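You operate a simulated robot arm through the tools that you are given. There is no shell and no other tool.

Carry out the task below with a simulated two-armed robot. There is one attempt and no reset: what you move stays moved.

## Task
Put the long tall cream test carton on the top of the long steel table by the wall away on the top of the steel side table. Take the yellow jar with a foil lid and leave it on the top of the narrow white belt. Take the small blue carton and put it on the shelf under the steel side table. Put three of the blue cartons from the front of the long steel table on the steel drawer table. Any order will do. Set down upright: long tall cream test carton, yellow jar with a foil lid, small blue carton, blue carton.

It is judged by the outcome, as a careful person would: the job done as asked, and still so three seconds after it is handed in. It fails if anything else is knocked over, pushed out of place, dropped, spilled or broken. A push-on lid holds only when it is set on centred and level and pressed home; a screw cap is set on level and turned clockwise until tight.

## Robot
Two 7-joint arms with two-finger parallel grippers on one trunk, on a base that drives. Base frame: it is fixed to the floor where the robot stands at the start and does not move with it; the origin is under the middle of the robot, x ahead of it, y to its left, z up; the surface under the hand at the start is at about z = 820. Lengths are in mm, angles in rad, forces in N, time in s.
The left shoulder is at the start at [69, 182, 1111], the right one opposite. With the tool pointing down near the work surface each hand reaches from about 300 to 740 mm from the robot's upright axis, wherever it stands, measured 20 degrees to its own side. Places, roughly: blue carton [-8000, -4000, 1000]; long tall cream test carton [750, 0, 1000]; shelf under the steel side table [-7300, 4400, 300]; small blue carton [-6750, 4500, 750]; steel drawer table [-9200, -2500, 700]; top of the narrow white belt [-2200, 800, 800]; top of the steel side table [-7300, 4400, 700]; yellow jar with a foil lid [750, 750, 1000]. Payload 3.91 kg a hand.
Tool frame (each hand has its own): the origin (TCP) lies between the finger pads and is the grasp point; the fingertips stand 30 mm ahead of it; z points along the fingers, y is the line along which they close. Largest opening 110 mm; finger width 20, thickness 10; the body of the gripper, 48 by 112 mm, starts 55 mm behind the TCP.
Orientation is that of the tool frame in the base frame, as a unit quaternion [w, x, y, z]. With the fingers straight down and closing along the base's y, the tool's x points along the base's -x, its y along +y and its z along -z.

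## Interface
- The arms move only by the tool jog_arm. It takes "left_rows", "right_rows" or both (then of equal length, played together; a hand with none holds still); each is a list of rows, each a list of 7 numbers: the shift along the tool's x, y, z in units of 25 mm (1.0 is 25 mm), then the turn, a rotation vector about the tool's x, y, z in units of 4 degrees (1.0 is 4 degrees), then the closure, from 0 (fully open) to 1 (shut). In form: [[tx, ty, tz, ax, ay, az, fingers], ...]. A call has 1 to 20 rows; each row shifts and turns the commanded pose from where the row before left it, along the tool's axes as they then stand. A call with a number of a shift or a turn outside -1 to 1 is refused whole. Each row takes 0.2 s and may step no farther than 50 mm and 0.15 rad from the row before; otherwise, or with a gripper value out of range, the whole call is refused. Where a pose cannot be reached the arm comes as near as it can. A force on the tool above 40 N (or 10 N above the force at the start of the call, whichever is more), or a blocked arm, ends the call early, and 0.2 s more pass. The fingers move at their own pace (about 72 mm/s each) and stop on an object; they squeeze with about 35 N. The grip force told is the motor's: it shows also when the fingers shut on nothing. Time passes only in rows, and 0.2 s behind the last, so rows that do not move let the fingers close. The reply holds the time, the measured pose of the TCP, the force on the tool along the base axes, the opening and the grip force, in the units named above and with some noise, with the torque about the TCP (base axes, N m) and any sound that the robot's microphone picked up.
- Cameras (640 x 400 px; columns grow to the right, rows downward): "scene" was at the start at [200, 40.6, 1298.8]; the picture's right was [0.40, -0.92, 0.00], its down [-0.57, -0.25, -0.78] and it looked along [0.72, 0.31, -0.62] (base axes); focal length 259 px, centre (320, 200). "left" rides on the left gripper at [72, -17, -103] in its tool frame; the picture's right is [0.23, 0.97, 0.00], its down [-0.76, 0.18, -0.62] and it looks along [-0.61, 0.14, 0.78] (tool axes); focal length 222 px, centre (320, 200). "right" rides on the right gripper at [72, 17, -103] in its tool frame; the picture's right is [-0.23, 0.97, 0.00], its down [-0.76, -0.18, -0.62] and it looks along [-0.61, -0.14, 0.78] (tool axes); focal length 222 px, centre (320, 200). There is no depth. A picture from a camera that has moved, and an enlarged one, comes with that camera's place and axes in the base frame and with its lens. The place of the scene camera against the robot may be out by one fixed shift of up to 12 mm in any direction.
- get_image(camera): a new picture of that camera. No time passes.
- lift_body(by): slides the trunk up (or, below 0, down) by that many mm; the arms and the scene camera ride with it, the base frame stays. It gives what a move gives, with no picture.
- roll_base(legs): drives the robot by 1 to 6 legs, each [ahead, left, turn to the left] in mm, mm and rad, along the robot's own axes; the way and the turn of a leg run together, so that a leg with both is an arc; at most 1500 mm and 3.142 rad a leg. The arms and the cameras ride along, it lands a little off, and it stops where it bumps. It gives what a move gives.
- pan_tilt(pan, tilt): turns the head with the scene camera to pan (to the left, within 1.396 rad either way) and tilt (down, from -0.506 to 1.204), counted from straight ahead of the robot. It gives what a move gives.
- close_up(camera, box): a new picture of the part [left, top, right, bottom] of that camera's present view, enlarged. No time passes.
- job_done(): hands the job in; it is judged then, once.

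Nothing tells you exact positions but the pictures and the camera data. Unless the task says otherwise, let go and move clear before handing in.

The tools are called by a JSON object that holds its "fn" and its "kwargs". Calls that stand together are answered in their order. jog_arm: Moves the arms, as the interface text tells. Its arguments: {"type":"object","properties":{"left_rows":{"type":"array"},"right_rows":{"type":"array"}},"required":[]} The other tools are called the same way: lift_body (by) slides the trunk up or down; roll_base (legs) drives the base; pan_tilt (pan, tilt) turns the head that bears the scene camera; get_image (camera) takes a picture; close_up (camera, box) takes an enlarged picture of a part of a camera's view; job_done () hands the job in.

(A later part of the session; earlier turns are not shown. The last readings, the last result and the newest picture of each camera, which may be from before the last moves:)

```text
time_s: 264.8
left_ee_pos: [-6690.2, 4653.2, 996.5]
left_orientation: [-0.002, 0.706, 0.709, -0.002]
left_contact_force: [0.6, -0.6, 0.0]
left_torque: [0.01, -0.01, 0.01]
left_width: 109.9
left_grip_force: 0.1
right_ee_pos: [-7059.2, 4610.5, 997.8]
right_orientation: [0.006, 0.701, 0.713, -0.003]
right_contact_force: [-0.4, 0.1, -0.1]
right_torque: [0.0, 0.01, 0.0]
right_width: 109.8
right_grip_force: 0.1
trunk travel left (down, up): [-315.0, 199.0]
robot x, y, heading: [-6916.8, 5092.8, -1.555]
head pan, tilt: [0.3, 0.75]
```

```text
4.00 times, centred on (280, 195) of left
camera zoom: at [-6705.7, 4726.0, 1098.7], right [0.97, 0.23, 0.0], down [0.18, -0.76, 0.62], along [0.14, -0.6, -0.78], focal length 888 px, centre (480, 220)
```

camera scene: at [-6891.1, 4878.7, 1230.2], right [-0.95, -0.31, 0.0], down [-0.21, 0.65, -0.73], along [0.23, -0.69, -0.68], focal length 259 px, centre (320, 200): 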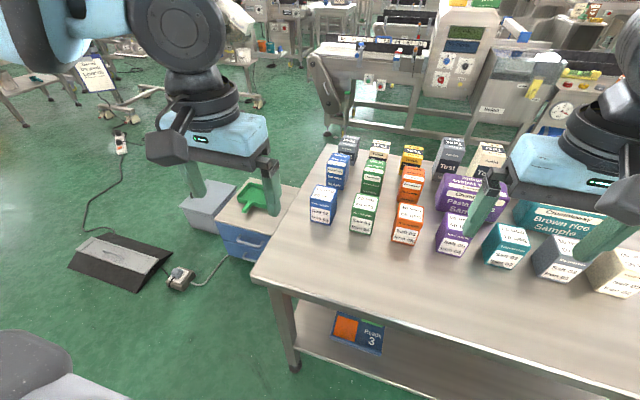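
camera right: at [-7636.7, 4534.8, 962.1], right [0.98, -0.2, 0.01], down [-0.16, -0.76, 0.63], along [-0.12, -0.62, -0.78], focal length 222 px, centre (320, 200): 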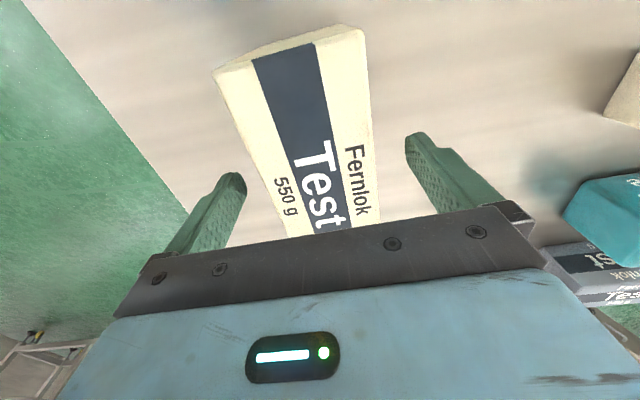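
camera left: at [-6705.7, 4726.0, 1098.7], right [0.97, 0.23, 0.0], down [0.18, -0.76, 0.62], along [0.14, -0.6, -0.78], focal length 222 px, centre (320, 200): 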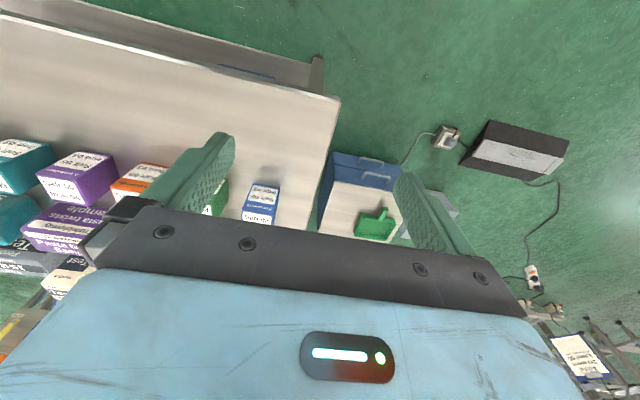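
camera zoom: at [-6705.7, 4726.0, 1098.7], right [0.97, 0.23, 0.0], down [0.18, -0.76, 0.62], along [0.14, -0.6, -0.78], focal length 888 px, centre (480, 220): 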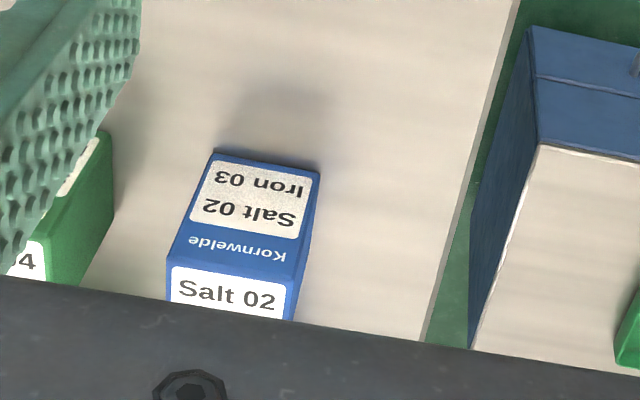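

The small blue carton measures about 54 × 44 × 78 mm, at x −6780…−6726, y 4408…4452, top z ≈ 805; the shelf is at z ≈ 298. I'll grip it with the hand leaned 37° so the same pose works under the table. First I move 105 mm closer.

{"fn": "roll_base", "kwargs": {"legs": [[105, 0, 0]]}}

{"fn": "jog_arm", "kwargs": {"left_rows": [[0, 0, 0, 0, -0.93, 0, 0], [0, 0, 0, 0, -0.93, 0, 0], [0, 0, 0, 0, -0.93, 0, 0], [0, 0, 0, 0, -0.93, 0, 0], [0, 0, 0, 0, -0.93, 0, 0], [0, 0, 0, 0, -0.93, 0, 0], [0, 0, 0, 0, -0.93, 0, 0], [0, 0, 0, 0, -0.93, 0, 0], [0, 0, 0, 0, -0.93, 0, 0], [0, 0, 0, 0, -0.93, 0, 0]]}}

{"fn": "get_image", "kwargs": {"camera": "left"}}

{"fn": "get_image", "kwargs": {"camera": "scene"}}

```text
time_s: 265.9
left_ee_pos: [-6688.4, 4549.8, 995.4]
left_orientation: [-0.003, 0.706, 0.709, -0.001]
left_contact_force: [-0.2, 0.3, 0.6]
left_torque: [0.04, 0.01, -0.02]
left_width: 110.0
left_grip_force: 0.1
right_ee_pos: [-7057.6, 4507.2, 996.9]
right_orientation: [0.006, 0.701, 0.713, -0.002]
right_contact_force: [0.0, -0.6, 0.1]
right_torque: [0.02, 0.03, 0.0]
right_width: 109.9
right_grip_force: 0.1
trunk travel left (down, up): [-315.0, 199.0]
robot x, y, heading: [-6916.9, 4990.0, -1.553]
head pan, tilt: [0.3, 0.75]
```

```text
time_s: 268.1
left_ee_pos: [-6688.2, 4550.0, 996.9]
left_orientation: [0.223, 0.669, 0.672, -0.226]
left_contact_force: [0.5, 0.7, 0.0]
left_torque: [-0.01, -0.01, 0.0]
left_width: 110.0
left_grip_force: 0.1
right_ee_pos: [-7058.3, 4507.8, 998.3]
right_orientation: [0.005, 0.701, 0.713, -0.002]
right_contact_force: [-0.3, 0.5, 0.0]
right_torque: [0.04, -0.02, -0.02]
right_width: 110.0
right_grip_force: 0.1
trunk travel left (down, up): [-315.0, 199.0]
robot x, y, heading: [-6913.9, 4987.2, -1.554]
head pan, tilt: [0.3, 0.75]
```

```text
taken
camera left: at [-6704.4, 4670.5, 1033.6], right [0.97, 0.18, -0.14], down [0.18, -0.23, 0.96], along [0.14, -0.96, -0.26], focal length 222 px, centre (320, 200)
```

left: 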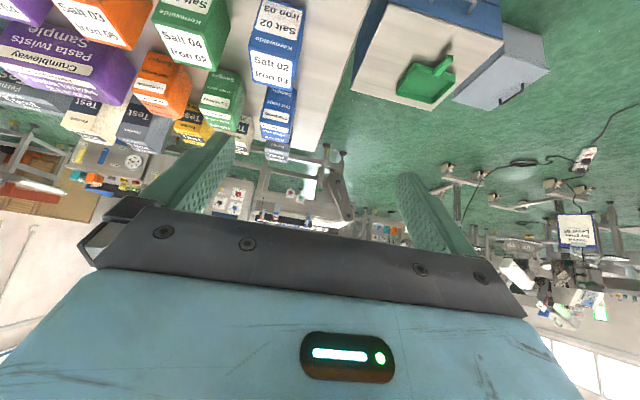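

```text
taken
camera scene: at [-6889.3, 4775.3, 1230.2], right [-0.95, -0.31, 0.0], down [-0.21, 0.65, -0.73], along [0.23, -0.69, -0.68], focal length 259 px, centre (320, 200)
```

scene: 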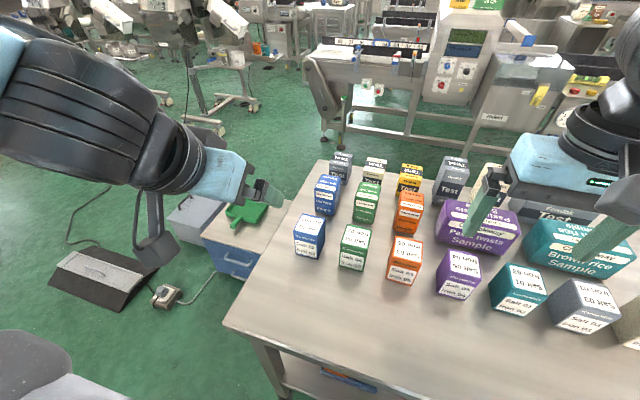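

{"fn": "jog_arm", "kwargs": {"left_rows": [[0.02, -0.33, 0.84, 0, 0, 0, 0], [0.02, -0.33, 0.84, 0, 0, 0, 0], [0.02, -0.33, 0.84, 0, 0, 0, 0], [0.02, -0.33, 0.84, 0, 0, 0, 0], [0.02, -0.33, 0.84, 0, 0, 0, 0], [0.02, -0.33, 0.84, 0, 0, 0, 0], [0.02, -0.33, 0.84, 0, 0, 0, 0], [0.02, -0.33, 0.84, 0, 0, 0, 0]]}}

{"fn": "get_image", "kwargs": {"camera": "left"}}

{"fn": "close_up", "kwargs": {"camera": "scene", "box": [230, 150, 390, 290]}}

```text
time_s: 269.9
left_ee_pos: [-6753.6, 4453.2, 859.4]
left_orientation: [0.223, 0.669, 0.672, -0.226]
left_contact_force: [0.3, -0.3, -0.3]
left_torque: [0.02, -0.01, 0.03]
left_width: 109.9
left_grip_force: 0.1
right_ee_pos: [-7057.7, 4506.8, 998.2]
right_orientation: [0.004, 0.701, 0.713, -0.003]
right_contact_force: [0.0, -0.2, 0.5]
right_torque: [0.02, 0.02, 0.01]
right_width: 109.8
right_grip_force: 0.1
trunk travel left (down, up): [-315.0, 199.0]
robot x, y, heading: [-6913.1, 4990.8, -1.552]
head pan, tilt: [0.3, 0.75]
```

```text
taken
camera left: at [-6769.4, 4572.4, 896.8], right [0.97, 0.18, -0.14], down [0.18, -0.23, 0.96], along [0.14, -0.96, -0.26], focal length 222 px, centre (320, 200)
```

left: 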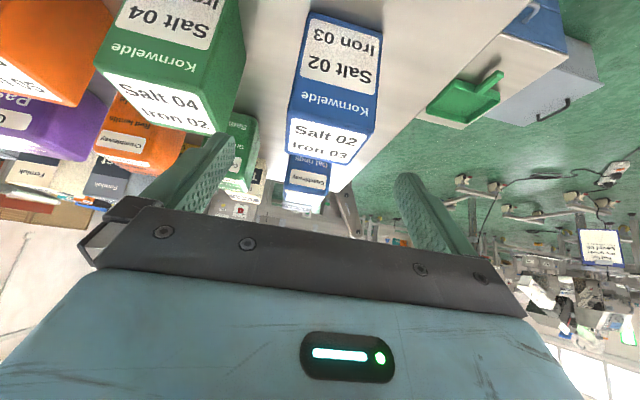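

```text
2.86 times, centred on (310, 220) of scene
camera zoom: at [-6889.2, 4774.7, 1230.1], right [-0.95, -0.31, 0.0], down [-0.21, 0.65, -0.73], along [0.23, -0.69, -0.68], focal length 741 px, centre (349, 143)
```

zoom: 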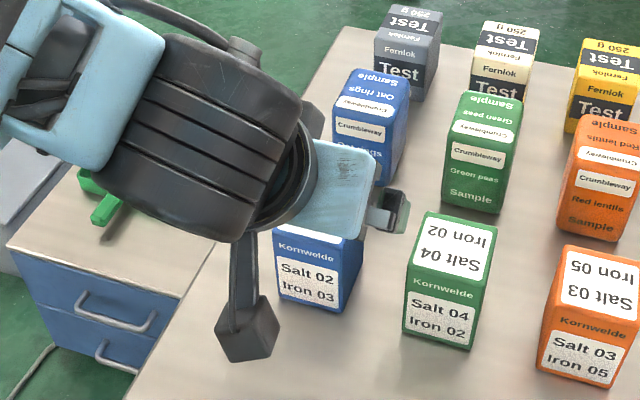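

{"fn": "jog_arm", "kwargs": {"left_rows": [[0.3, 0.02, 0.67, 0, 0, 0, 0], [0.3, 0.02, 0.67, 0, 0, 0, 0], [0.3, 0.02, 0.67, 0, 0, 0, 0], [0.3, 0.02, 0.67, 0, 0, 0, 0], [0.28, 0.02, 0.66, 0, 0, 0, 0]]}}

{"fn": "get_image", "kwargs": {"camera": "left"}}

{"fn": "close_up", "kwargs": {"camera": "scene", "box": [230, 150, 390, 290]}}

```text
time_s: 271.1
left_ee_pos: [-6750.0, 4431.2, 772.3]
left_orientation: [0.224, 0.668, 0.671, -0.228]
left_contact_force: [1.3, 1.1, 5.4]
left_torque: [0.15, -0.02, -0.01]
left_width: 110.0
left_grip_force: 0.1
right_ee_pos: [-7058.4, 4507.7, 1000.2]
right_orientation: [0.005, 0.701, 0.713, -0.003]
right_contact_force: [0.5, -0.3, 0.2]
right_torque: [-0.03, 0.01, -0.02]
right_width: 110.0
right_grip_force: 0.1
trunk travel left (down, up): [-315.0, 199.0]
robot x, y, heading: [-6911.8, 4988.0, -1.554]
head pan, tilt: [0.3, 0.75]
```

```text
taken
camera left: at [-6767.5, 4551.2, 810.3], right [0.97, 0.18, -0.14], down [0.18, -0.23, 0.96], along [0.14, -0.96, -0.26], focal length 222 px, centre (320, 200)
```

left: 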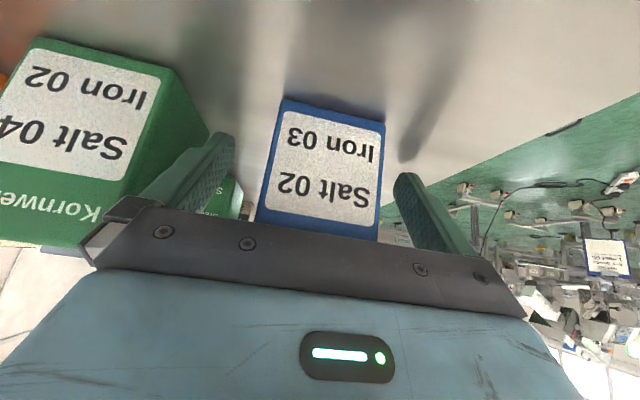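

```text
2.86 times, centred on (310, 220) of scene
camera zoom: at [-6889.4, 4776.0, 1230.5], right [-0.95, -0.31, 0.0], down [-0.21, 0.65, -0.73], along [0.23, -0.7, -0.68], focal length 741 px, centre (349, 143)
```

zoom: 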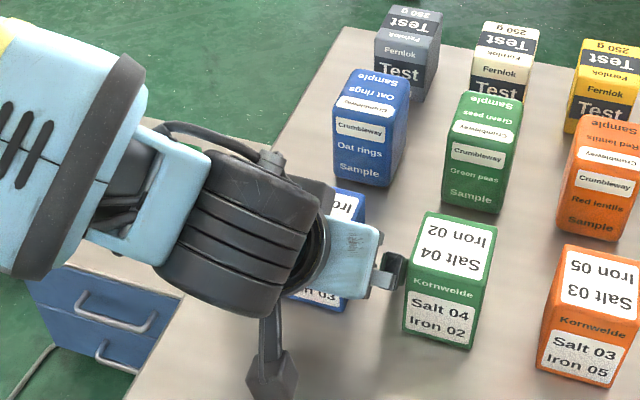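

There's a light contact (5 N). I back off a few millimetres along the tool axis and check.

{"fn": "jog_arm", "kwargs": {"left_rows": [[0, 0, -0.25, 0, 0, 0, 0], [0, 0, 0, 0, 0, 0, 0]]}}

{"fn": "close_up", "kwargs": {"camera": "left", "box": [220, 80, 420, 240]}}

```text
time_s: 271.8
left_ee_pos: [-6751.9, 4434.0, 776.1]
left_orientation: [0.223, 0.669, 0.672, -0.225]
left_contact_force: [0.0, 0.0, 0.4]
left_torque: [-0.01, -0.03, 0.02]
left_width: 110.0
left_grip_force: 0.1
right_ee_pos: [-7058.6, 4507.6, 999.2]
right_orientation: [0.004, 0.701, 0.713, -0.002]
right_contact_force: [-0.3, 0.7, 0.2]
right_torque: [0.0, 0.0, 0.0]
right_width: 110.0
right_grip_force: 0.1
trunk travel left (down, up): [-315.0, 199.0]
robot x, y, heading: [-6915.3, 4990.5, -1.553]
head pan, tilt: [0.3, 0.75]
```

```text
2.50 times, centred on (320, 160) of left
camera zoom: at [-6767.7, 4554.9, 814.2], right [0.97, 0.18, -0.14], down [0.18, -0.23, 0.96], along [0.14, -0.96, -0.26], focal length 555 px, centre (320, 300)
```

zoom: 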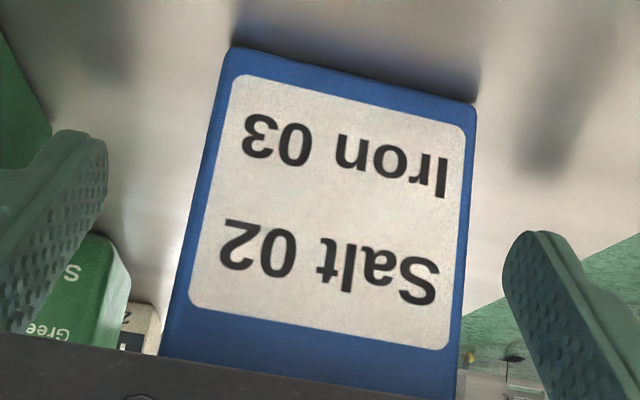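

{"fn": "jog_arm", "kwargs": {"left_rows": [[0, 0, 0, 0, 0, 0, 0.3], [0, 0, 0, 0, 0, 0, 0.45], [0, 0, 0, 0, 0, 0, 1], [0, 0, 0, 0, 0, 0, 1], [0, 0, 0, 0, 0, 0, 1], [0, 0, 0, 0, 0, 0, 1]]}}

{"fn": "close_up", "kwargs": {"camera": "left", "box": [220, 80, 420, 240]}}

```text
time_s: 273.1
left_ee_pos: [-6751.9, 4434.4, 776.2]
left_orientation: [0.224, 0.669, 0.671, -0.227]
left_contact_force: [0.2, -0.6, 0.1]
left_torque: [0.0, -0.06, -0.01]
left_width: 54.0
left_grip_force: 34.7
right_ee_pos: [-7057.6, 4507.6, 997.7]
right_orientation: [0.005, 0.701, 0.713, -0.003]
right_contact_force: [-0.1, 0.1, -0.5]
right_torque: [0.02, -0.03, -0.02]
right_width: 110.3
right_grip_force: 0.0
trunk travel left (down, up): [-315.0, 199.0]
robot x, y, heading: [-6913.3, 4987.2, -1.552]
head pan, tilt: [0.3, 0.75]
```

```text
2.50 times, centred on (320, 160) of left
camera zoom: at [-6767.7, 4554.8, 814.5], right [0.97, 0.18, -0.14], down [0.18, -0.23, 0.96], along [0.14, -0.96, -0.26], focal length 555 px, centre (320, 300)
```

zoom: 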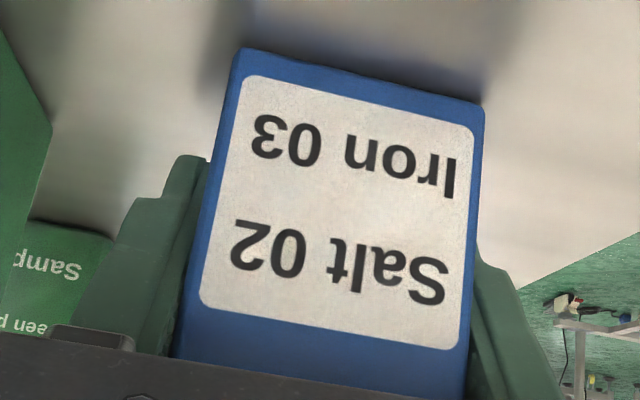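

{"fn": "jog_arm", "kwargs": {"left_rows": [[-0.24, 0, -0.32, 0, 0, 0, 1], [-0.36, 0, -0.48, 0, 0, 0, 1], [-0.6, 0, -0.8, 0, 0, 0, 1], [-0.6, 0, -0.8, 0, 0, 0, 1], [-0.6, 0, -0.8, 0, 0, 0, 1], [-0.6, 0, -0.8, 0, 0, 0, 1]]}}

{"fn": "close_up", "kwargs": {"camera": "left", "box": [220, 80, 420, 240]}}

{"fn": "get_image", "kwargs": {"camera": "scene"}}

```text
time_s: 274.6
left_ee_pos: [-6750.9, 4435.3, 899.5]
left_orientation: [0.223, 0.67, 0.671, -0.226]
left_contact_force: [-0.2, 0.8, -1.8]
left_torque: [-0.02, 0.0, -0.01]
left_width: 53.8
left_grip_force: 35.5
right_ee_pos: [-7059.6, 4509.5, 997.3]
right_orientation: [0.005, 0.701, 0.713, -0.003]
right_contact_force: [-0.1, -0.2, 0.8]
right_torque: [-0.03, 0.01, 0.0]
right_width: 110.1
right_grip_force: 0.0
trunk travel left (down, up): [-315.0, 199.0]
robot x, y, heading: [-6912.5, 4987.2, -1.553]
head pan, tilt: [0.3, 0.75]
```

```text
2.50 times, centred on (320, 160) of left
camera zoom: at [-6767.3, 4555.7, 938.3], right [0.97, 0.18, -0.14], down [0.18, -0.23, 0.96], along [0.14, -0.96, -0.26], focal length 555 px, centre (320, 300)
```

zoom: 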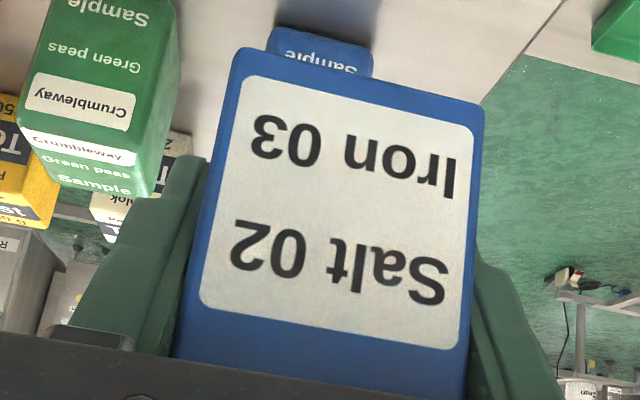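

```text
taken
camera scene: at [-6889.4, 4775.4, 1230.3], right [-0.95, -0.31, 0.0], down [-0.21, 0.65, -0.73], along [0.23, -0.69, -0.68], focal length 259 px, centre (320, 200)
```

scene: 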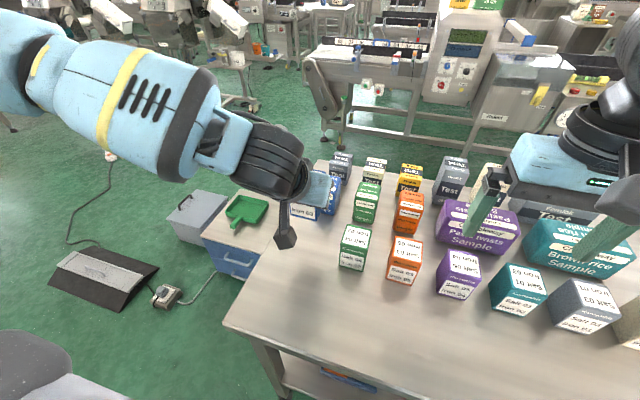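

The small blue carton is held firmly. I draw both hands in, back away from the table, shift west to the free part of the shelf, and lower the trunk.

{"fn": "jog_arm", "kwargs": {"left_rows": [[0.72, 0, -0.54, 0, 0, 0, 1], [0.72, 0, -0.54, 0, 0, 0, 1], [0.72, 0, -0.54, 0, 0, 0, 1], [0.72, 0, -0.54, 0, 0, 0, 1], [0.72, 0, -0.54, 0, 0, 0, 1]], "right_rows": [[0.9, 0, 0, 0, 0, 0, 0], [0.9, 0, 0, 0, 0, 0, 0], [0.9, 0, 0, 0, 0, 0, 0], [0.9, 0, 0, 0, 0, 0, 0], [0.9, 0, 0, 0, 0, 0, 0]]}}

{"fn": "roll_base", "kwargs": {"legs": [[-190, 0, 0], [0, -490, -0.017]]}}

{"fn": "get_image", "kwargs": {"camera": "scene"}}

{"fn": "get_image", "kwargs": {"camera": "left"}}

```text
time_s: 275.8
left_ee_pos: [-6752.4, 4548.7, 900.8]
left_orientation: [0.223, 0.669, 0.672, -0.226]
left_contact_force: [0.9, -0.4, -1.3]
left_torque: [0.01, 0.06, -0.01]
left_width: 54.0
left_grip_force: 35.1
right_ee_pos: [-7060.8, 4619.1, 996.6]
right_orientation: [0.005, 0.701, 0.713, -0.004]
right_contact_force: [-1.4, -0.1, -0.6]
right_torque: [0.0, 0.02, -0.02]
right_width: 110.0
right_grip_force: 0.0
trunk travel left (down, up): [-315.0, 199.0]
robot x, y, heading: [-6910.9, 4989.2, -1.554]
head pan, tilt: [0.3, 0.75]
```

```text
time_s: 281.7
left_ee_pos: [-7253.3, 4723.1, 900.8]
left_orientation: [0.223, 0.672, 0.669, -0.228]
left_contact_force: [-0.3, 0.2, -1.3]
left_torque: [-0.05, -0.01, -0.02]
left_width: 53.8
left_grip_force: 35.2
right_ee_pos: [-7560.2, 4797.8, 997.1]
right_orientation: [0.005, 0.704, 0.71, -0.003]
right_contact_force: [0.4, 0.1, 0.3]
right_torque: [0.0, 0.02, -0.02]
right_width: 109.8
right_grip_force: 0.1
trunk travel left (down, up): [-315.0, 199.0]
robot x, y, heading: [-7411.4, 5161.5, -1.566]
head pan, tilt: [0.3, 0.75]
```

```text
taken
camera scene: at [-7388.2, 4951.7, 1230.2], right [-0.95, -0.3, 0.0], down [-0.21, 0.65, -0.73], along [0.22, -0.7, -0.68], focal length 259 px, centre (320, 200)
```

scene: 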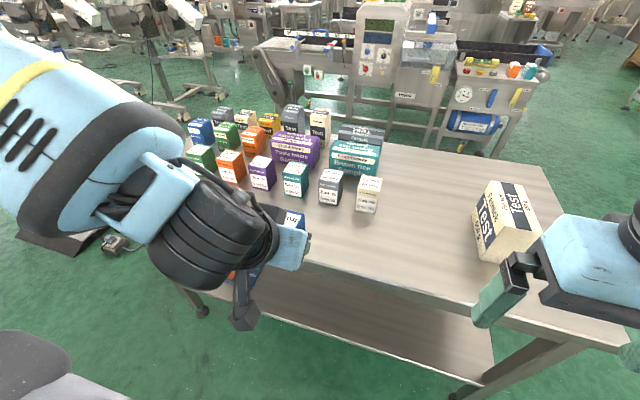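

```text
taken
camera left: at [-7268.6, 4843.1, 938.7], right [0.97, 0.17, -0.14], down [0.18, -0.23, 0.96], along [0.13, -0.96, -0.26], focal length 222 px, centre (320, 200)
```

left: 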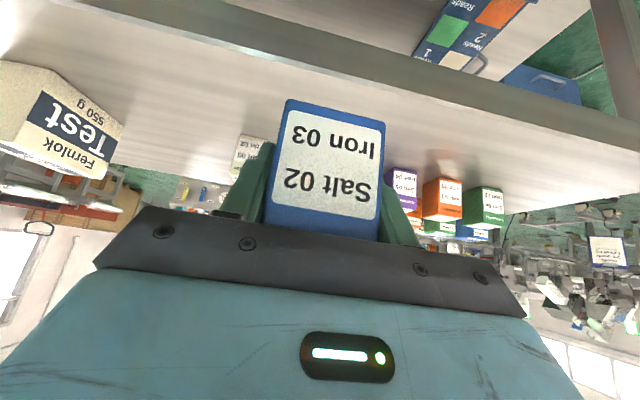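

{"fn": "lift_body", "kwargs": {"by": -300}}

{"fn": "get_image", "kwargs": {"camera": "scene"}}

{"fn": "get_image", "kwargs": {"camera": "left"}}

```text
time_s: 284.7
left_ee_pos: [-7253.2, 4698.2, 527.2]
left_orientation: [0.153, 0.691, 0.688, -0.158]
left_contact_force: [0.7, 0.0, -0.6]
left_torque: [-0.03, 0.0, 0.01]
left_width: 54.0
left_grip_force: 35.0
right_ee_pos: [-7564.0, 4791.0, 696.2]
right_orientation: [-0.002, 0.721, 0.693, 0.011]
right_contact_force: [0.2, 0.1, 0.5]
right_torque: [0.0, 0.01, -0.01]
right_width: 109.7
right_grip_force: 0.1
trunk travel left (down, up): [-15.0, 499.0]
robot x, y, heading: [-7411.2, 5167.2, -1.562]
head pan, tilt: [0.3, 0.75]
```

```text
taken
camera scene: at [-7390.9, 4849.0, 906.2], right [-0.96, -0.26, 0.0], down [-0.18, 0.68, -0.71], along [0.19, -0.69, -0.7], focal length 259 px, centre (320, 200)
```

scene: 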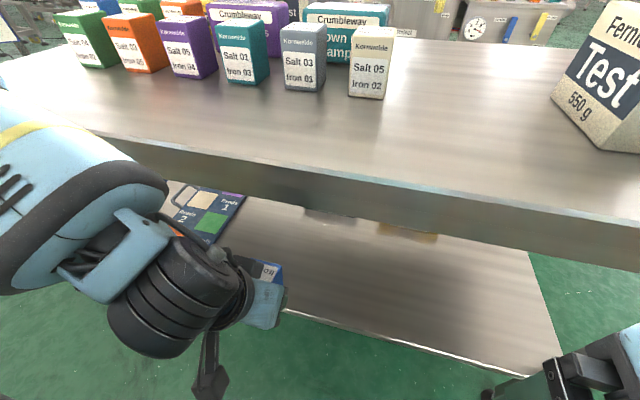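

```text
taken
camera left: at [-7268.2, 4806.7, 588.6], right [0.97, 0.2, -0.11], down [0.18, -0.42, 0.89], along [0.13, -0.88, -0.45], focal length 222 px, centre (320, 200)
```

left: 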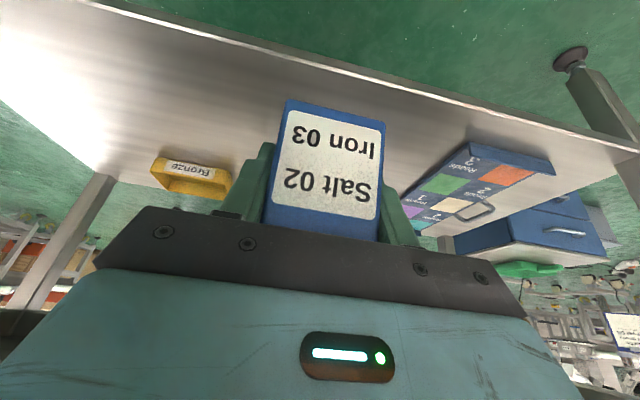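

The left hand's pose changed more than expected during lowering (tilt 37° → 25°, 75 mm lower). I check whether the arm touched the table.

{"fn": "pan_tilt", "kwargs": {"pan": 0.9, "tilt": 0.6}}

{"fn": "get_image", "kwargs": {"camera": "scene"}}

{"fn": "pan_tilt", "kwargs": {"pan": -0.6, "tilt": 0.6}}

{"fn": "get_image", "kwargs": {"camera": "scene"}}

```text
time_s: 285.7
left_ee_pos: [-7254.6, 4696.8, 527.4]
left_orientation: [0.152, 0.691, 0.689, -0.158]
left_contact_force: [0.5, -0.2, -1.7]
left_torque: [0.0, -0.01, -0.02]
left_width: 53.8
left_grip_force: 35.0
right_ee_pos: [-7561.6, 4788.1, 700.3]
right_orientation: [0.001, 0.723, 0.69, 0.012]
right_contact_force: [-0.1, 0.0, -0.2]
right_torque: [0.01, -0.01, 0.0]
right_width: 110.0
right_grip_force: 0.0
trunk travel left (down, up): [-15.0, 499.0]
robot x, y, heading: [-7410.8, 5167.5, -1.563]
head pan, tilt: [0.901, 0.6]
```

```text
taken
camera scene: at [-7389.9, 4846.5, 911.2], right [-0.96, -0.27, 0.0], down [-0.18, 0.63, -0.75], along [0.2, -0.73, -0.66], focal length 259 px, centre (320, 200)
```

scene: 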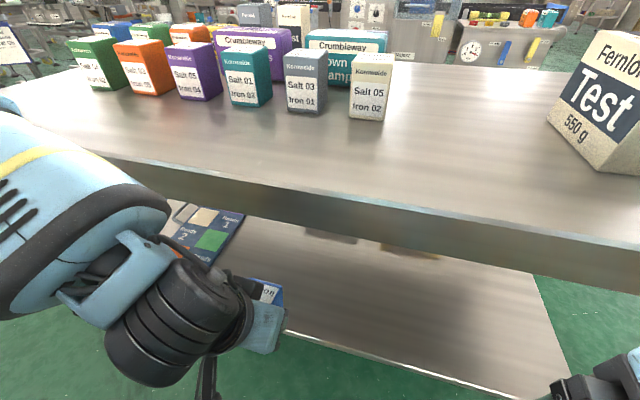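

```text
time_s: 287.3
left_ee_pos: [-7254.6, 4696.5, 526.9]
left_orientation: [0.152, 0.691, 0.688, -0.16]
left_contact_force: [-0.2, 0.0, -1.8]
left_torque: [-0.03, 0.0, -0.03]
left_width: 53.9
left_grip_force: 35.2
right_ee_pos: [-7563.7, 4788.8, 701.5]
right_orientation: [0.009, 0.723, 0.691, 0.009]
right_contact_force: [0.6, 0.4, -0.2]
right_torque: [0.0, -0.01, 0.05]
right_width: 109.9
right_grip_force: 0.0
trunk travel left (down, up): [-15.0, 499.0]
robot x, y, heading: [-7411.7, 5161.8, -1.567]
head pan, tilt: [-0.6, 0.6]
```

```text
taken
camera scene: at [-7393.4, 4844.2, 914.2], right [-0.98, -0.22, 0.0], down [-0.14, 0.61, -0.78], along [0.17, -0.76, -0.63], focal length 259 px, centre (320, 200)
```

scene: 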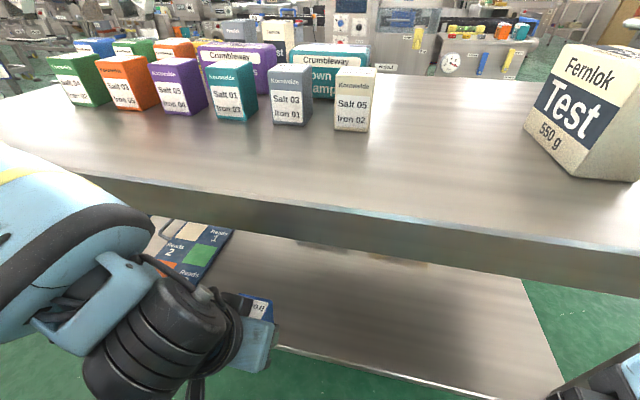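

The head seems jammed against my own raised arm in this hunched posture. I move the right hand outward to free it.

{"fn": "jog_arm", "kwargs": {"right_rows": [[0, -0.8, 0.3, 0, 0, 0, 0], [0, -0.8, 0.3, 0, 0, 0, 0], [0, -0.8, 0.3, 0, 0, 0, 0], [0, -0.8, 0.3, 0, 0, 0, 0], [0, -0.8, 0.3, 0, 0, 0, 0], [0, -0.8, 0.3, 0, 0, 0, 0], [0, -0.8, 0.3, 0, 0, 0, 0], [0, -0.8, 0.3, 0, 0, 0, 0]]}}

{"fn": "pan_tilt", "kwargs": {"pan": -0.6, "tilt": 0.6}}

{"fn": "get_image", "kwargs": {"camera": "scene"}}

```text
time_s: 287.6
left_ee_pos: [-7253.7, 4697.9, 526.2]
left_orientation: [0.153, 0.691, 0.688, -0.159]
left_contact_force: [0.3, 0.0, -1.1]
left_torque: [-0.02, 0.02, 0.0]
left_width: 54.0
left_grip_force: 35.1
right_ee_pos: [-7569.2, 4792.5, 696.9]
right_orientation: [0.008, 0.711, 0.703, -0.005]
right_contact_force: [-14.2, -27.4, 25.8]
right_torque: [4.78, -1.58, 0.85]
right_width: 109.8
right_grip_force: 0.1
trunk travel left (down, up): [-15.0, 499.0]
robot x, y, heading: [-7414.2, 5170.5, -1.563]
head pan, tilt: [-0.6, 0.6]
stopped in row 1 (right hand): the force on the tool passed its limit at 99 N (the readings are from after the stop); the commanded pose is now the measured one
```

```text
time_s: 288.2
left_ee_pos: [-7253.6, 4696.1, 526.4]
left_orientation: [0.153, 0.691, 0.688, -0.158]
left_contact_force: [1.0, 0.0, -0.9]
left_torque: [-0.04, -0.01, -0.02]
left_width: 53.7
left_grip_force: 34.9
right_ee_pos: [-7566.9, 4792.0, 698.1]
right_orientation: [0.007, 0.711, 0.703, -0.005]
right_contact_force: [-24.4, -40.0, 41.1]
right_torque: [7.31, -2.67, 1.58]
right_width: 110.0
right_grip_force: 0.2
trunk travel left (down, up): [-15.0, 499.0]
robot x, y, heading: [-7408.8, 5165.3, -1.567]
head pan, tilt: [-0.6, 0.6]
```

```text
taken
camera scene: at [-7461.7, 4854.4, 921.2], right [-0.83, 0.56, 0.0], down [0.32, 0.47, -0.83], along [-0.46, -0.68, -0.56], focal length 259 px, centre (320, 200)
```

scene: 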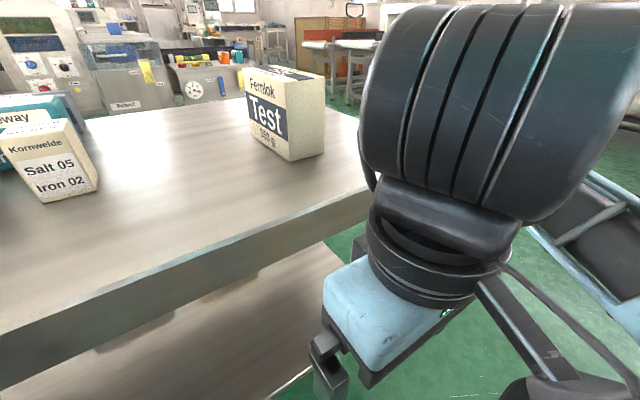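

{"fn": "pan_tilt", "kwargs": {"pan": 0.1, "tilt": 0.6}}

{"fn": "jog_arm", "kwargs": {"right_rows": [[0, -0.3, 0.2, 0, 0, 0, 0], [0, -0.8, 0.3, 0, 0, 0, 0], [0, -0.8, 0.3, 0, 0, 0, 0], [0, -0.8, 0.3, 0, 0, 0, 0], [0, -0.8, 0.3, 0, 0, 0, 0], [0, -0.8, 0.3, 0, 0, 0, 0], [0, -0.8, 0.3, 0, 0, 0, 0]]}}

{"fn": "get_image", "kwargs": {"camera": "scene"}}

```text
time_s: 289.3
left_ee_pos: [-7253.3, 4697.1, 526.6]
left_orientation: [0.152, 0.692, 0.688, -0.159]
left_contact_force: [0.0, -0.1, -1.7]
left_torque: [-0.02, 0.0, 0.01]
left_width: 54.0
left_grip_force: 35.2
right_ee_pos: [-7567.1, 4792.4, 696.5]
right_orientation: [0.008, 0.711, 0.703, -0.003]
right_contact_force: [-17.8, -36.3, 45.4]
right_torque: [7.42, -2.25, 1.19]
right_width: 110.0
right_grip_force: 0.0
trunk travel left (down, up): [-15.0, 499.0]
robot x, y, heading: [-7410.0, 5165.0, -1.565]
head pan, tilt: [0.099, 0.6]
```

```text
time_s: 289.6
left_ee_pos: [-7253.2, 4696.6, 526.4]
left_orientation: [0.152, 0.692, 0.688, -0.159]
left_contact_force: [0.3, -0.2, -0.9]
left_torque: [-0.01, -0.03, 0.02]
left_width: 53.8
left_grip_force: 35.6
right_ee_pos: [-7567.6, 4791.2, 697.1]
right_orientation: [0.011, 0.716, 0.698, 0.002]
right_contact_force: [-1.9, -5.5, 2.6]
right_torque: [0.61, -0.21, 0.14]
right_width: 110.1
right_grip_force: 0.1
trunk travel left (down, up): [-15.0, 499.0]
robot x, y, heading: [-7408.4, 5166.0, -1.567]
head pan, tilt: [0.099, 0.6]
stopped in row 1 (right hand): the force on the tool passed its limit at 81 N (the readings are from after the stop); the commanded pose is now the measured one
```

```text
taken
camera scene: at [-7402.9, 4839.9, 921.2], right [-0.99, -0.11, 0.0], down [-0.06, 0.56, -0.83], along [0.09, -0.82, -0.56], focal length 259 px, centre (320, 200)
```

scene: 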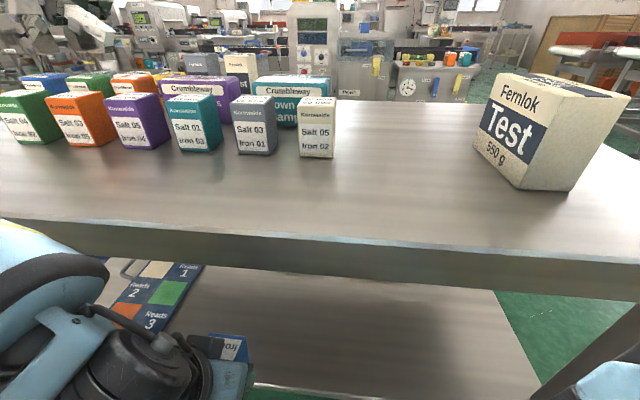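

{"fn": "jog_arm", "kwargs": {"right_rows": [[-0.2, -0.3, 0, 0, 0, 0, 0], [-0.2, -0.3, 0, 0, 0, 0, 0], [-0.2, -0.4, 0, 0, 0, 0, 0], [-0.2, -0.5, 0, 0, 0, 0, 0], [0, -0.6, 0, 0, 0, 0, 0], [0, -0.8, 0, 0, 0, 0, 0], [0, -0.8, 0, 0, 0, 0, 0]]}}

{"fn": "get_image", "kwargs": {"camera": "right"}}

```text
time_s: 291.2
left_ee_pos: [-7253.8, 4697.0, 527.3]
left_orientation: [0.152, 0.691, 0.688, -0.159]
left_contact_force: [0.5, -0.3, -1.1]
left_torque: [-0.01, 0.03, -0.02]
left_width: 53.5
left_grip_force: 34.8
right_ee_pos: [-7662.2, 4773.8, 694.8]
right_orientation: [0.011, 0.716, 0.698, 0.001]
right_contact_force: [-0.1, 0.9, -0.3]
right_torque: [-0.02, 0.03, 0.01]
right_width: 110.2
right_grip_force: 0.0
trunk travel left (down, up): [-15.0, 499.0]
robot x, y, heading: [-7413.8, 5164.8, -1.568]
head pan, tilt: [0.099, 0.6]
```

```text
taken
camera right: at [-7645.2, 4847.8, 798.1], right [0.97, -0.25, 0.02], down [-0.21, -0.75, 0.63], along [-0.14, -0.61, -0.78], focal length 222 px, centre (320, 200)
```

right: 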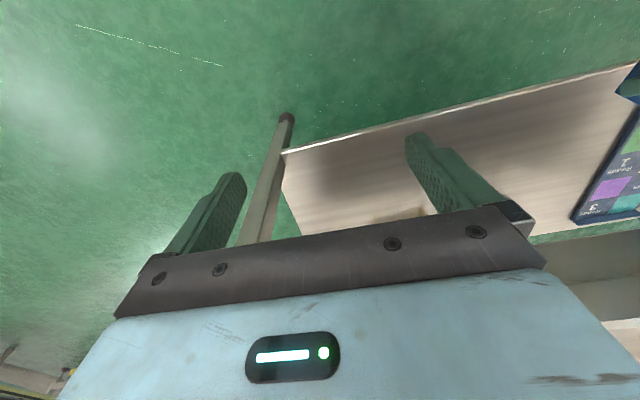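

The right hand is free now. The left hand's carton is unchanged in the grip; I restore the 37° lean and lower it in front of the shelf.

{"fn": "jog_arm", "kwargs": {"left_rows": [[0, 0, 0, 0, -0.98, 0, 1], [0, 0, 0, 0, -0.98, 0, 1], [0, 0, 0, 0, -0.98, 0, 1], [0.49, 0, 0.645, 0, 0, 0, 1], [0.49, 0, 0.645, 0, 0, 0, 1], [0.49, 0, 0.645, 0, 0, 0, 1], [0.49, 0, 0.645, 0, 0, 0, 1], [0.49, 0, 0.645, 0, 0, 0, 1], [0.49, 0, 0.645, 0, 0, 0, 1]]}}

{"fn": "get_image", "kwargs": {"camera": "scene"}}

{"fn": "get_image", "kwargs": {"camera": "left"}}

```text
time_s: 293.2
left_ee_pos: [-7262.2, 4677.1, 400.8]
left_orientation: [0.222, 0.672, 0.669, -0.229]
left_contact_force: [-0.3, -1.0, -0.5]
left_torque: [0.03, 0.0, -0.01]
left_width: 53.6
left_grip_force: 35.0
left hand out of reach, approached as far as the arm can: row 1, 2, 3
right_ee_pos: [-7660.8, 4774.0, 694.7]
right_orientation: [0.011, 0.716, 0.698, 0.001]
right_contact_force: [-0.8, 1.1, 0.1]
right_torque: [0.03, 0.0, 0.01]
right_width: 110.0
right_grip_force: 0.0
trunk travel left (down, up): [-15.0, 499.0]
robot x, y, heading: [-7410.7, 5165.1, -1.558]
head pan, tilt: [0.099, 0.6]
```

```text
taken
camera scene: at [-7402.9, 4839.8, 921.2], right [-0.99, -0.11, 0.0], down [-0.06, 0.56, -0.82], along [0.09, -0.82, -0.57], focal length 259 px, centre (320, 200)
```

scene: 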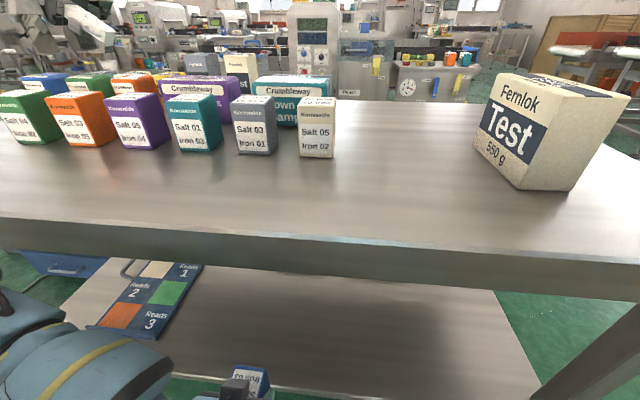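

```text
taken
camera left: at [-7278.3, 4797.4, 437.6], right [0.97, 0.18, -0.15], down [0.18, -0.23, 0.96], along [0.13, -0.96, -0.26], focal length 222 px, centre (320, 200)
```

left: 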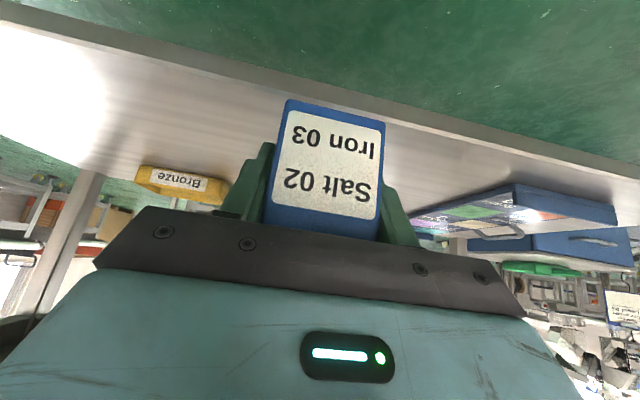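

The carton is in front of the shelf, just above it (shelf z ≈ 299). I lower a little more and slide it in over the shelf.

{"fn": "jog_arm", "kwargs": {"left_rows": [[0.34, 0, 0.446, 0, 0, 0, 1], [0.34, 0, 0.446, 0, 0, 0, 1], [-0.624, 0, 0.473, 0, 0, 0, 1], [-0.624, 0, 0.473, 0, 0, 0, 1], [-0.624, 0, 0.473, 0, 0, 0, 1], [-0.624, 0, 0.473, 0, 0, 0, 1], [-0.624, 0, 0.473, 0, 0, 0, 1], [-0.624, 0, 0.473, 0, 0, 0, 1], [-0.624, 0, 0.473, 0, 0, 0, 1]]}}

{"fn": "get_image", "kwargs": {"camera": "scene"}}

{"fn": "get_image", "kwargs": {"camera": "left"}}

```text
time_s: 295.2
left_ee_pos: [-7264.3, 4541.3, 371.3]
left_orientation: [0.222, 0.671, 0.669, -0.229]
left_contact_force: [-0.3, 0.9, -0.7]
left_torque: [-0.02, -0.03, 0.0]
left_width: 53.6
left_grip_force: 35.0
right_ee_pos: [-7661.8, 4773.8, 694.2]
right_orientation: [0.011, 0.716, 0.698, 0.001]
right_contact_force: [-0.1, -0.1, -0.2]
right_torque: [0.02, 0.02, -0.02]
right_width: 110.0
right_grip_force: 0.0
trunk travel left (down, up): [-15.0, 499.0]
robot x, y, heading: [-7413.1, 5167.1, -1.564]
head pan, tilt: [0.099, 0.6]
```

```text
taken
camera scene: at [-7402.9, 4839.8, 921.2], right [-0.99, -0.11, 0.0], down [-0.06, 0.56, -0.82], along [0.09, -0.82, -0.57], focal length 259 px, centre (320, 200)
```

scene: 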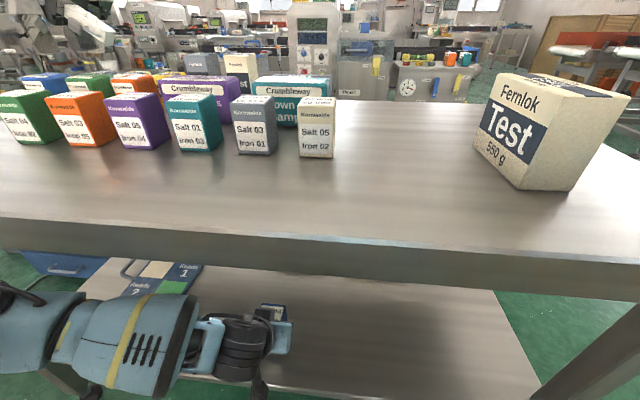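

```text
taken
camera left: at [-7279.2, 4660.5, 409.4], right [0.97, 0.18, -0.15], down [0.18, -0.23, 0.96], along [0.13, -0.96, -0.26], focal length 222 px, centre (320, 200)
```

left: 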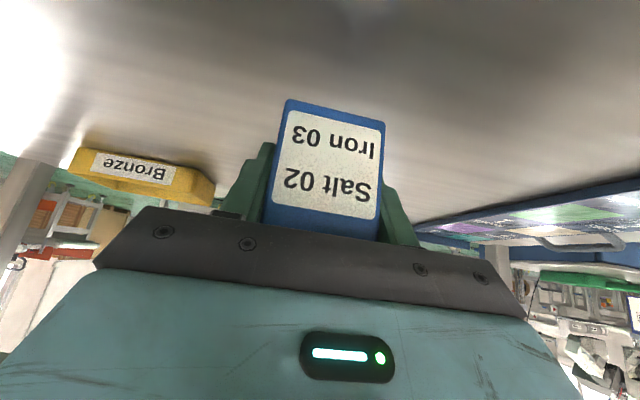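

{"fn": "jog_arm", "kwargs": {"left_rows": [[0.097, 0, 0.127, 0, 0, 0, 1], [0.097, 0, 0.127, 0, 0, 0, 1], [0.097, 0, 0.127, 0, 0, 0, 1], [0.073, 0, 0.096, 0, 0, 0, 1], [0.073, 0, 0.096, 0, 0, 0, 1], [0.049, 0, 0.064, 0, 0, 0, 1], [0.049, 0, 0.064, 0, 0, 0, 1], [0.049, 0, 0.064, 0, 0, 0, 1], [0.049, 0, 0.064, 0, 0, 0, 1], [0.049, 0, 0.064, 0, 0, 0, 1]]}}

{"fn": "get_image", "kwargs": {"camera": "left"}}

```text
time_s: 297.4
left_ee_pos: [-7263.6, 4538.7, 345.4]
left_orientation: [0.222, 0.671, 0.669, -0.23]
left_contact_force: [-0.5, -0.3, -0.8]
left_torque: [0.01, -0.05, 0.02]
left_width: 53.7
left_grip_force: 35.0
right_ee_pos: [-7661.8, 4773.2, 694.8]
right_orientation: [0.011, 0.716, 0.698, 0.001]
right_contact_force: [-1.2, -0.6, -1.0]
right_torque: [-0.01, 0.01, 0.01]
right_width: 109.8
right_grip_force: 0.0
trunk travel left (down, up): [-15.0, 499.0]
robot x, y, heading: [-7411.0, 5167.6, -1.564]
head pan, tilt: [0.099, 0.6]
```

```text
taken
camera left: at [-7278.7, 4660.3, 382.6], right [0.97, 0.18, -0.15], down [0.18, -0.23, 0.96], along [0.13, -0.96, -0.26], focal length 222 px, centre (320, 200)
```

left: 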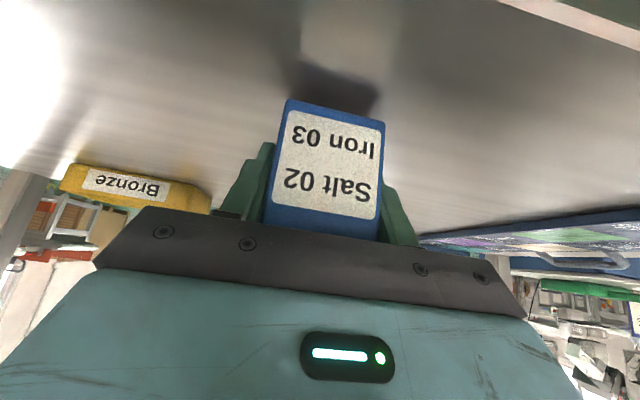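

{"fn": "jog_arm", "kwargs": {"left_rows": [[0.049, 0, 0.064, 0, 0, 0, 1], [0.049, 0, 0.064, 0, 0, 0, 1], [0.049, 0, 0.064, 0, 0, 0, 1], [0.049, 0, 0.064, 0, 0, 0, 1], [0.049, 0, 0.064, 0, 0, 0, 1], [0.049, 0, 0.064, 0, 0, 0, 1]]}}

{"fn": "close_up", "kwargs": {"camera": "left", "box": [240, 40, 440, 200]}}

```text
time_s: 298.8
left_ee_pos: [-7260.8, 4541.7, 337.1]
left_orientation: [0.222, 0.671, 0.669, -0.231]
left_contact_force: [-0.4, 5.7, 14.3]
left_torque: [0.58, -0.38, 0.18]
left_width: 53.7
left_grip_force: 35.2
left hand out of reach, approached as far as the arm can: row 4
right_ee_pos: [-7661.9, 4773.7, 695.2]
right_orientation: [0.011, 0.716, 0.698, 0.001]
right_contact_force: [0.0, -0.3, 0.2]
right_torque: [0.0, 0.01, -0.01]
right_width: 110.2
right_grip_force: 0.0
trunk travel left (down, up): [-15.0, 499.0]
robot x, y, heading: [-7410.1, 5171.7, -1.566]
head pan, tilt: [0.099, 0.6]
```

```text
2.50 times, centred on (340, 120) of left
camera zoom: at [-7275.3, 4662.4, 374.3], right [0.97, 0.17, -0.15], down [0.19, -0.23, 0.96], along [0.13, -0.96, -0.25], focal length 555 px, centre (270, 400)
```

zoom: 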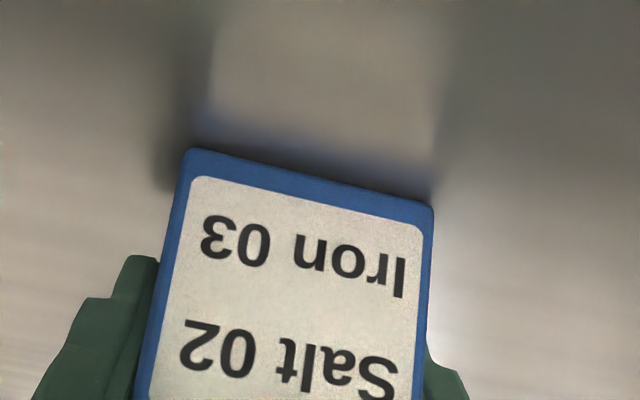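

It touches the shelf. I ease slightly and open the gripper.

{"fn": "jog_arm", "kwargs": {"left_rows": [[-0.03, 0, -0.04, 0, 0, 0, 1], [0, 0, 0, 0, 0, 0, 0.48], [0, 0, 0, 0, 0, 0, 0.42], [0, 0, 0, 0, 0, 0, 0.3], [0, 0, 0, 0, 0, 0, 0.1], [0, 0, 0, 0, 0, 0, 0]]}}

{"fn": "get_image", "kwargs": {"camera": "left"}}

{"fn": "get_image", "kwargs": {"camera": "scene"}}

```text
time_s: 300.2
left_ee_pos: [-7261.1, 4542.9, 336.7]
left_orientation: [0.221, 0.672, 0.668, -0.23]
left_contact_force: [-0.4, -0.4, 0.0]
left_torque: [-0.04, -0.01, -0.01]
left_width: 110.1
left_grip_force: 0.0
right_ee_pos: [-7662.2, 4773.7, 694.5]
right_orientation: [0.011, 0.716, 0.698, 0.001]
right_contact_force: [0.5, -0.4, 1.2]
right_torque: [0.01, -0.01, -0.01]
right_width: 110.1
right_grip_force: 0.2
trunk travel left (down, up): [-15.0, 499.0]
robot x, y, heading: [-7411.3, 5164.2, -1.56]
head pan, tilt: [0.099, 0.6]
```

```text
taken
camera left: at [-7275.1, 4662.5, 373.7], right [0.97, 0.17, -0.15], down [0.19, -0.23, 0.95], along [0.13, -0.96, -0.26], focal length 222 px, centre (320, 200)
```

left: 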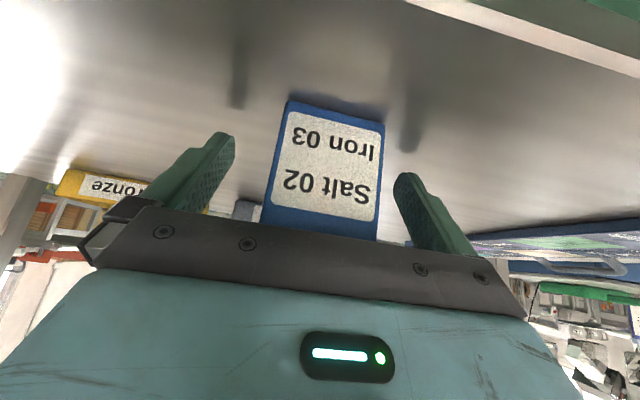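

```text
taken
camera scene: at [-7402.9, 4839.9, 921.2], right [-0.99, -0.11, 0.0], down [-0.06, 0.56, -0.83], along [0.09, -0.82, -0.56], focal length 259 px, centre (320, 200)
```

scene: 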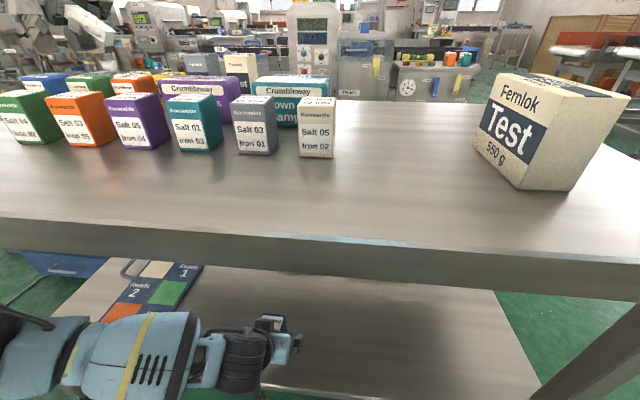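

The carton stands on the shelf. I withdraw the hand straight back.

{"fn": "jog_arm", "kwargs": {"left_rows": [[0.4, 0, -0.3, 0, 0, 0, 0], [0.685, 0, -0.52, 0, 0, 0, 0], [0.685, 0, -0.52, 0, 0, 0, 0], [0.685, 0, -0.52, 0, 0, 0, 0], [0.685, 0, -0.52, 0, 0, 0, 0], [0.685, 0, -0.52, 0, 0, 0, 0], [0.685, 0, -0.52, 0, 0, 0, 0]]}}

{"fn": "get_image", "kwargs": {"camera": "left"}}

{"fn": "get_image", "kwargs": {"camera": "scene"}}

```text
time_s: 301.8
left_ee_pos: [-7260.4, 4682.0, 335.6]
left_orientation: [0.223, 0.671, 0.669, -0.23]
left_contact_force: [0.0, -0.9, -0.3]
left_torque: [0.04, 0.02, 0.01]
left_width: 109.9
left_grip_force: 0.0
right_ee_pos: [-7661.5, 4772.7, 695.2]
right_orientation: [0.011, 0.716, 0.698, 0.001]
right_contact_force: [-0.3, 0.4, -0.5]
right_torque: [-0.02, -0.01, -0.01]
right_width: 110.2
right_grip_force: 0.1
trunk travel left (down, up): [-15.0, 499.0]
robot x, y, heading: [-7409.0, 5164.7, -1.564]
head pan, tilt: [0.099, 0.6]
```

```text
taken
camera left: at [-7276.1, 4803.1, 372.9], right [0.97, 0.18, -0.15], down [0.18, -0.23, 0.96], along [0.13, -0.96, -0.26], focal length 222 px, centre (320, 200)
```

left: 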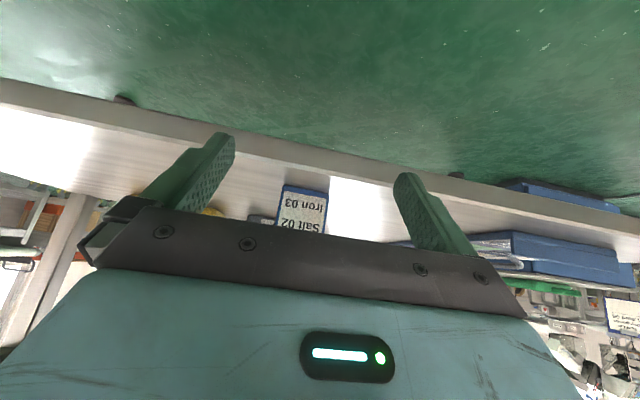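

```text
taken
camera scene: at [-7402.9, 4839.9, 921.3], right [-0.99, -0.11, 0.0], down [-0.06, 0.56, -0.83], along [0.09, -0.82, -0.56], focal length 259 px, centre (320, 200)
```

scene: 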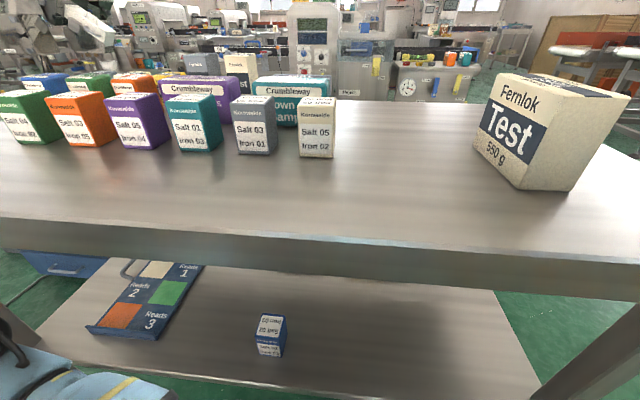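

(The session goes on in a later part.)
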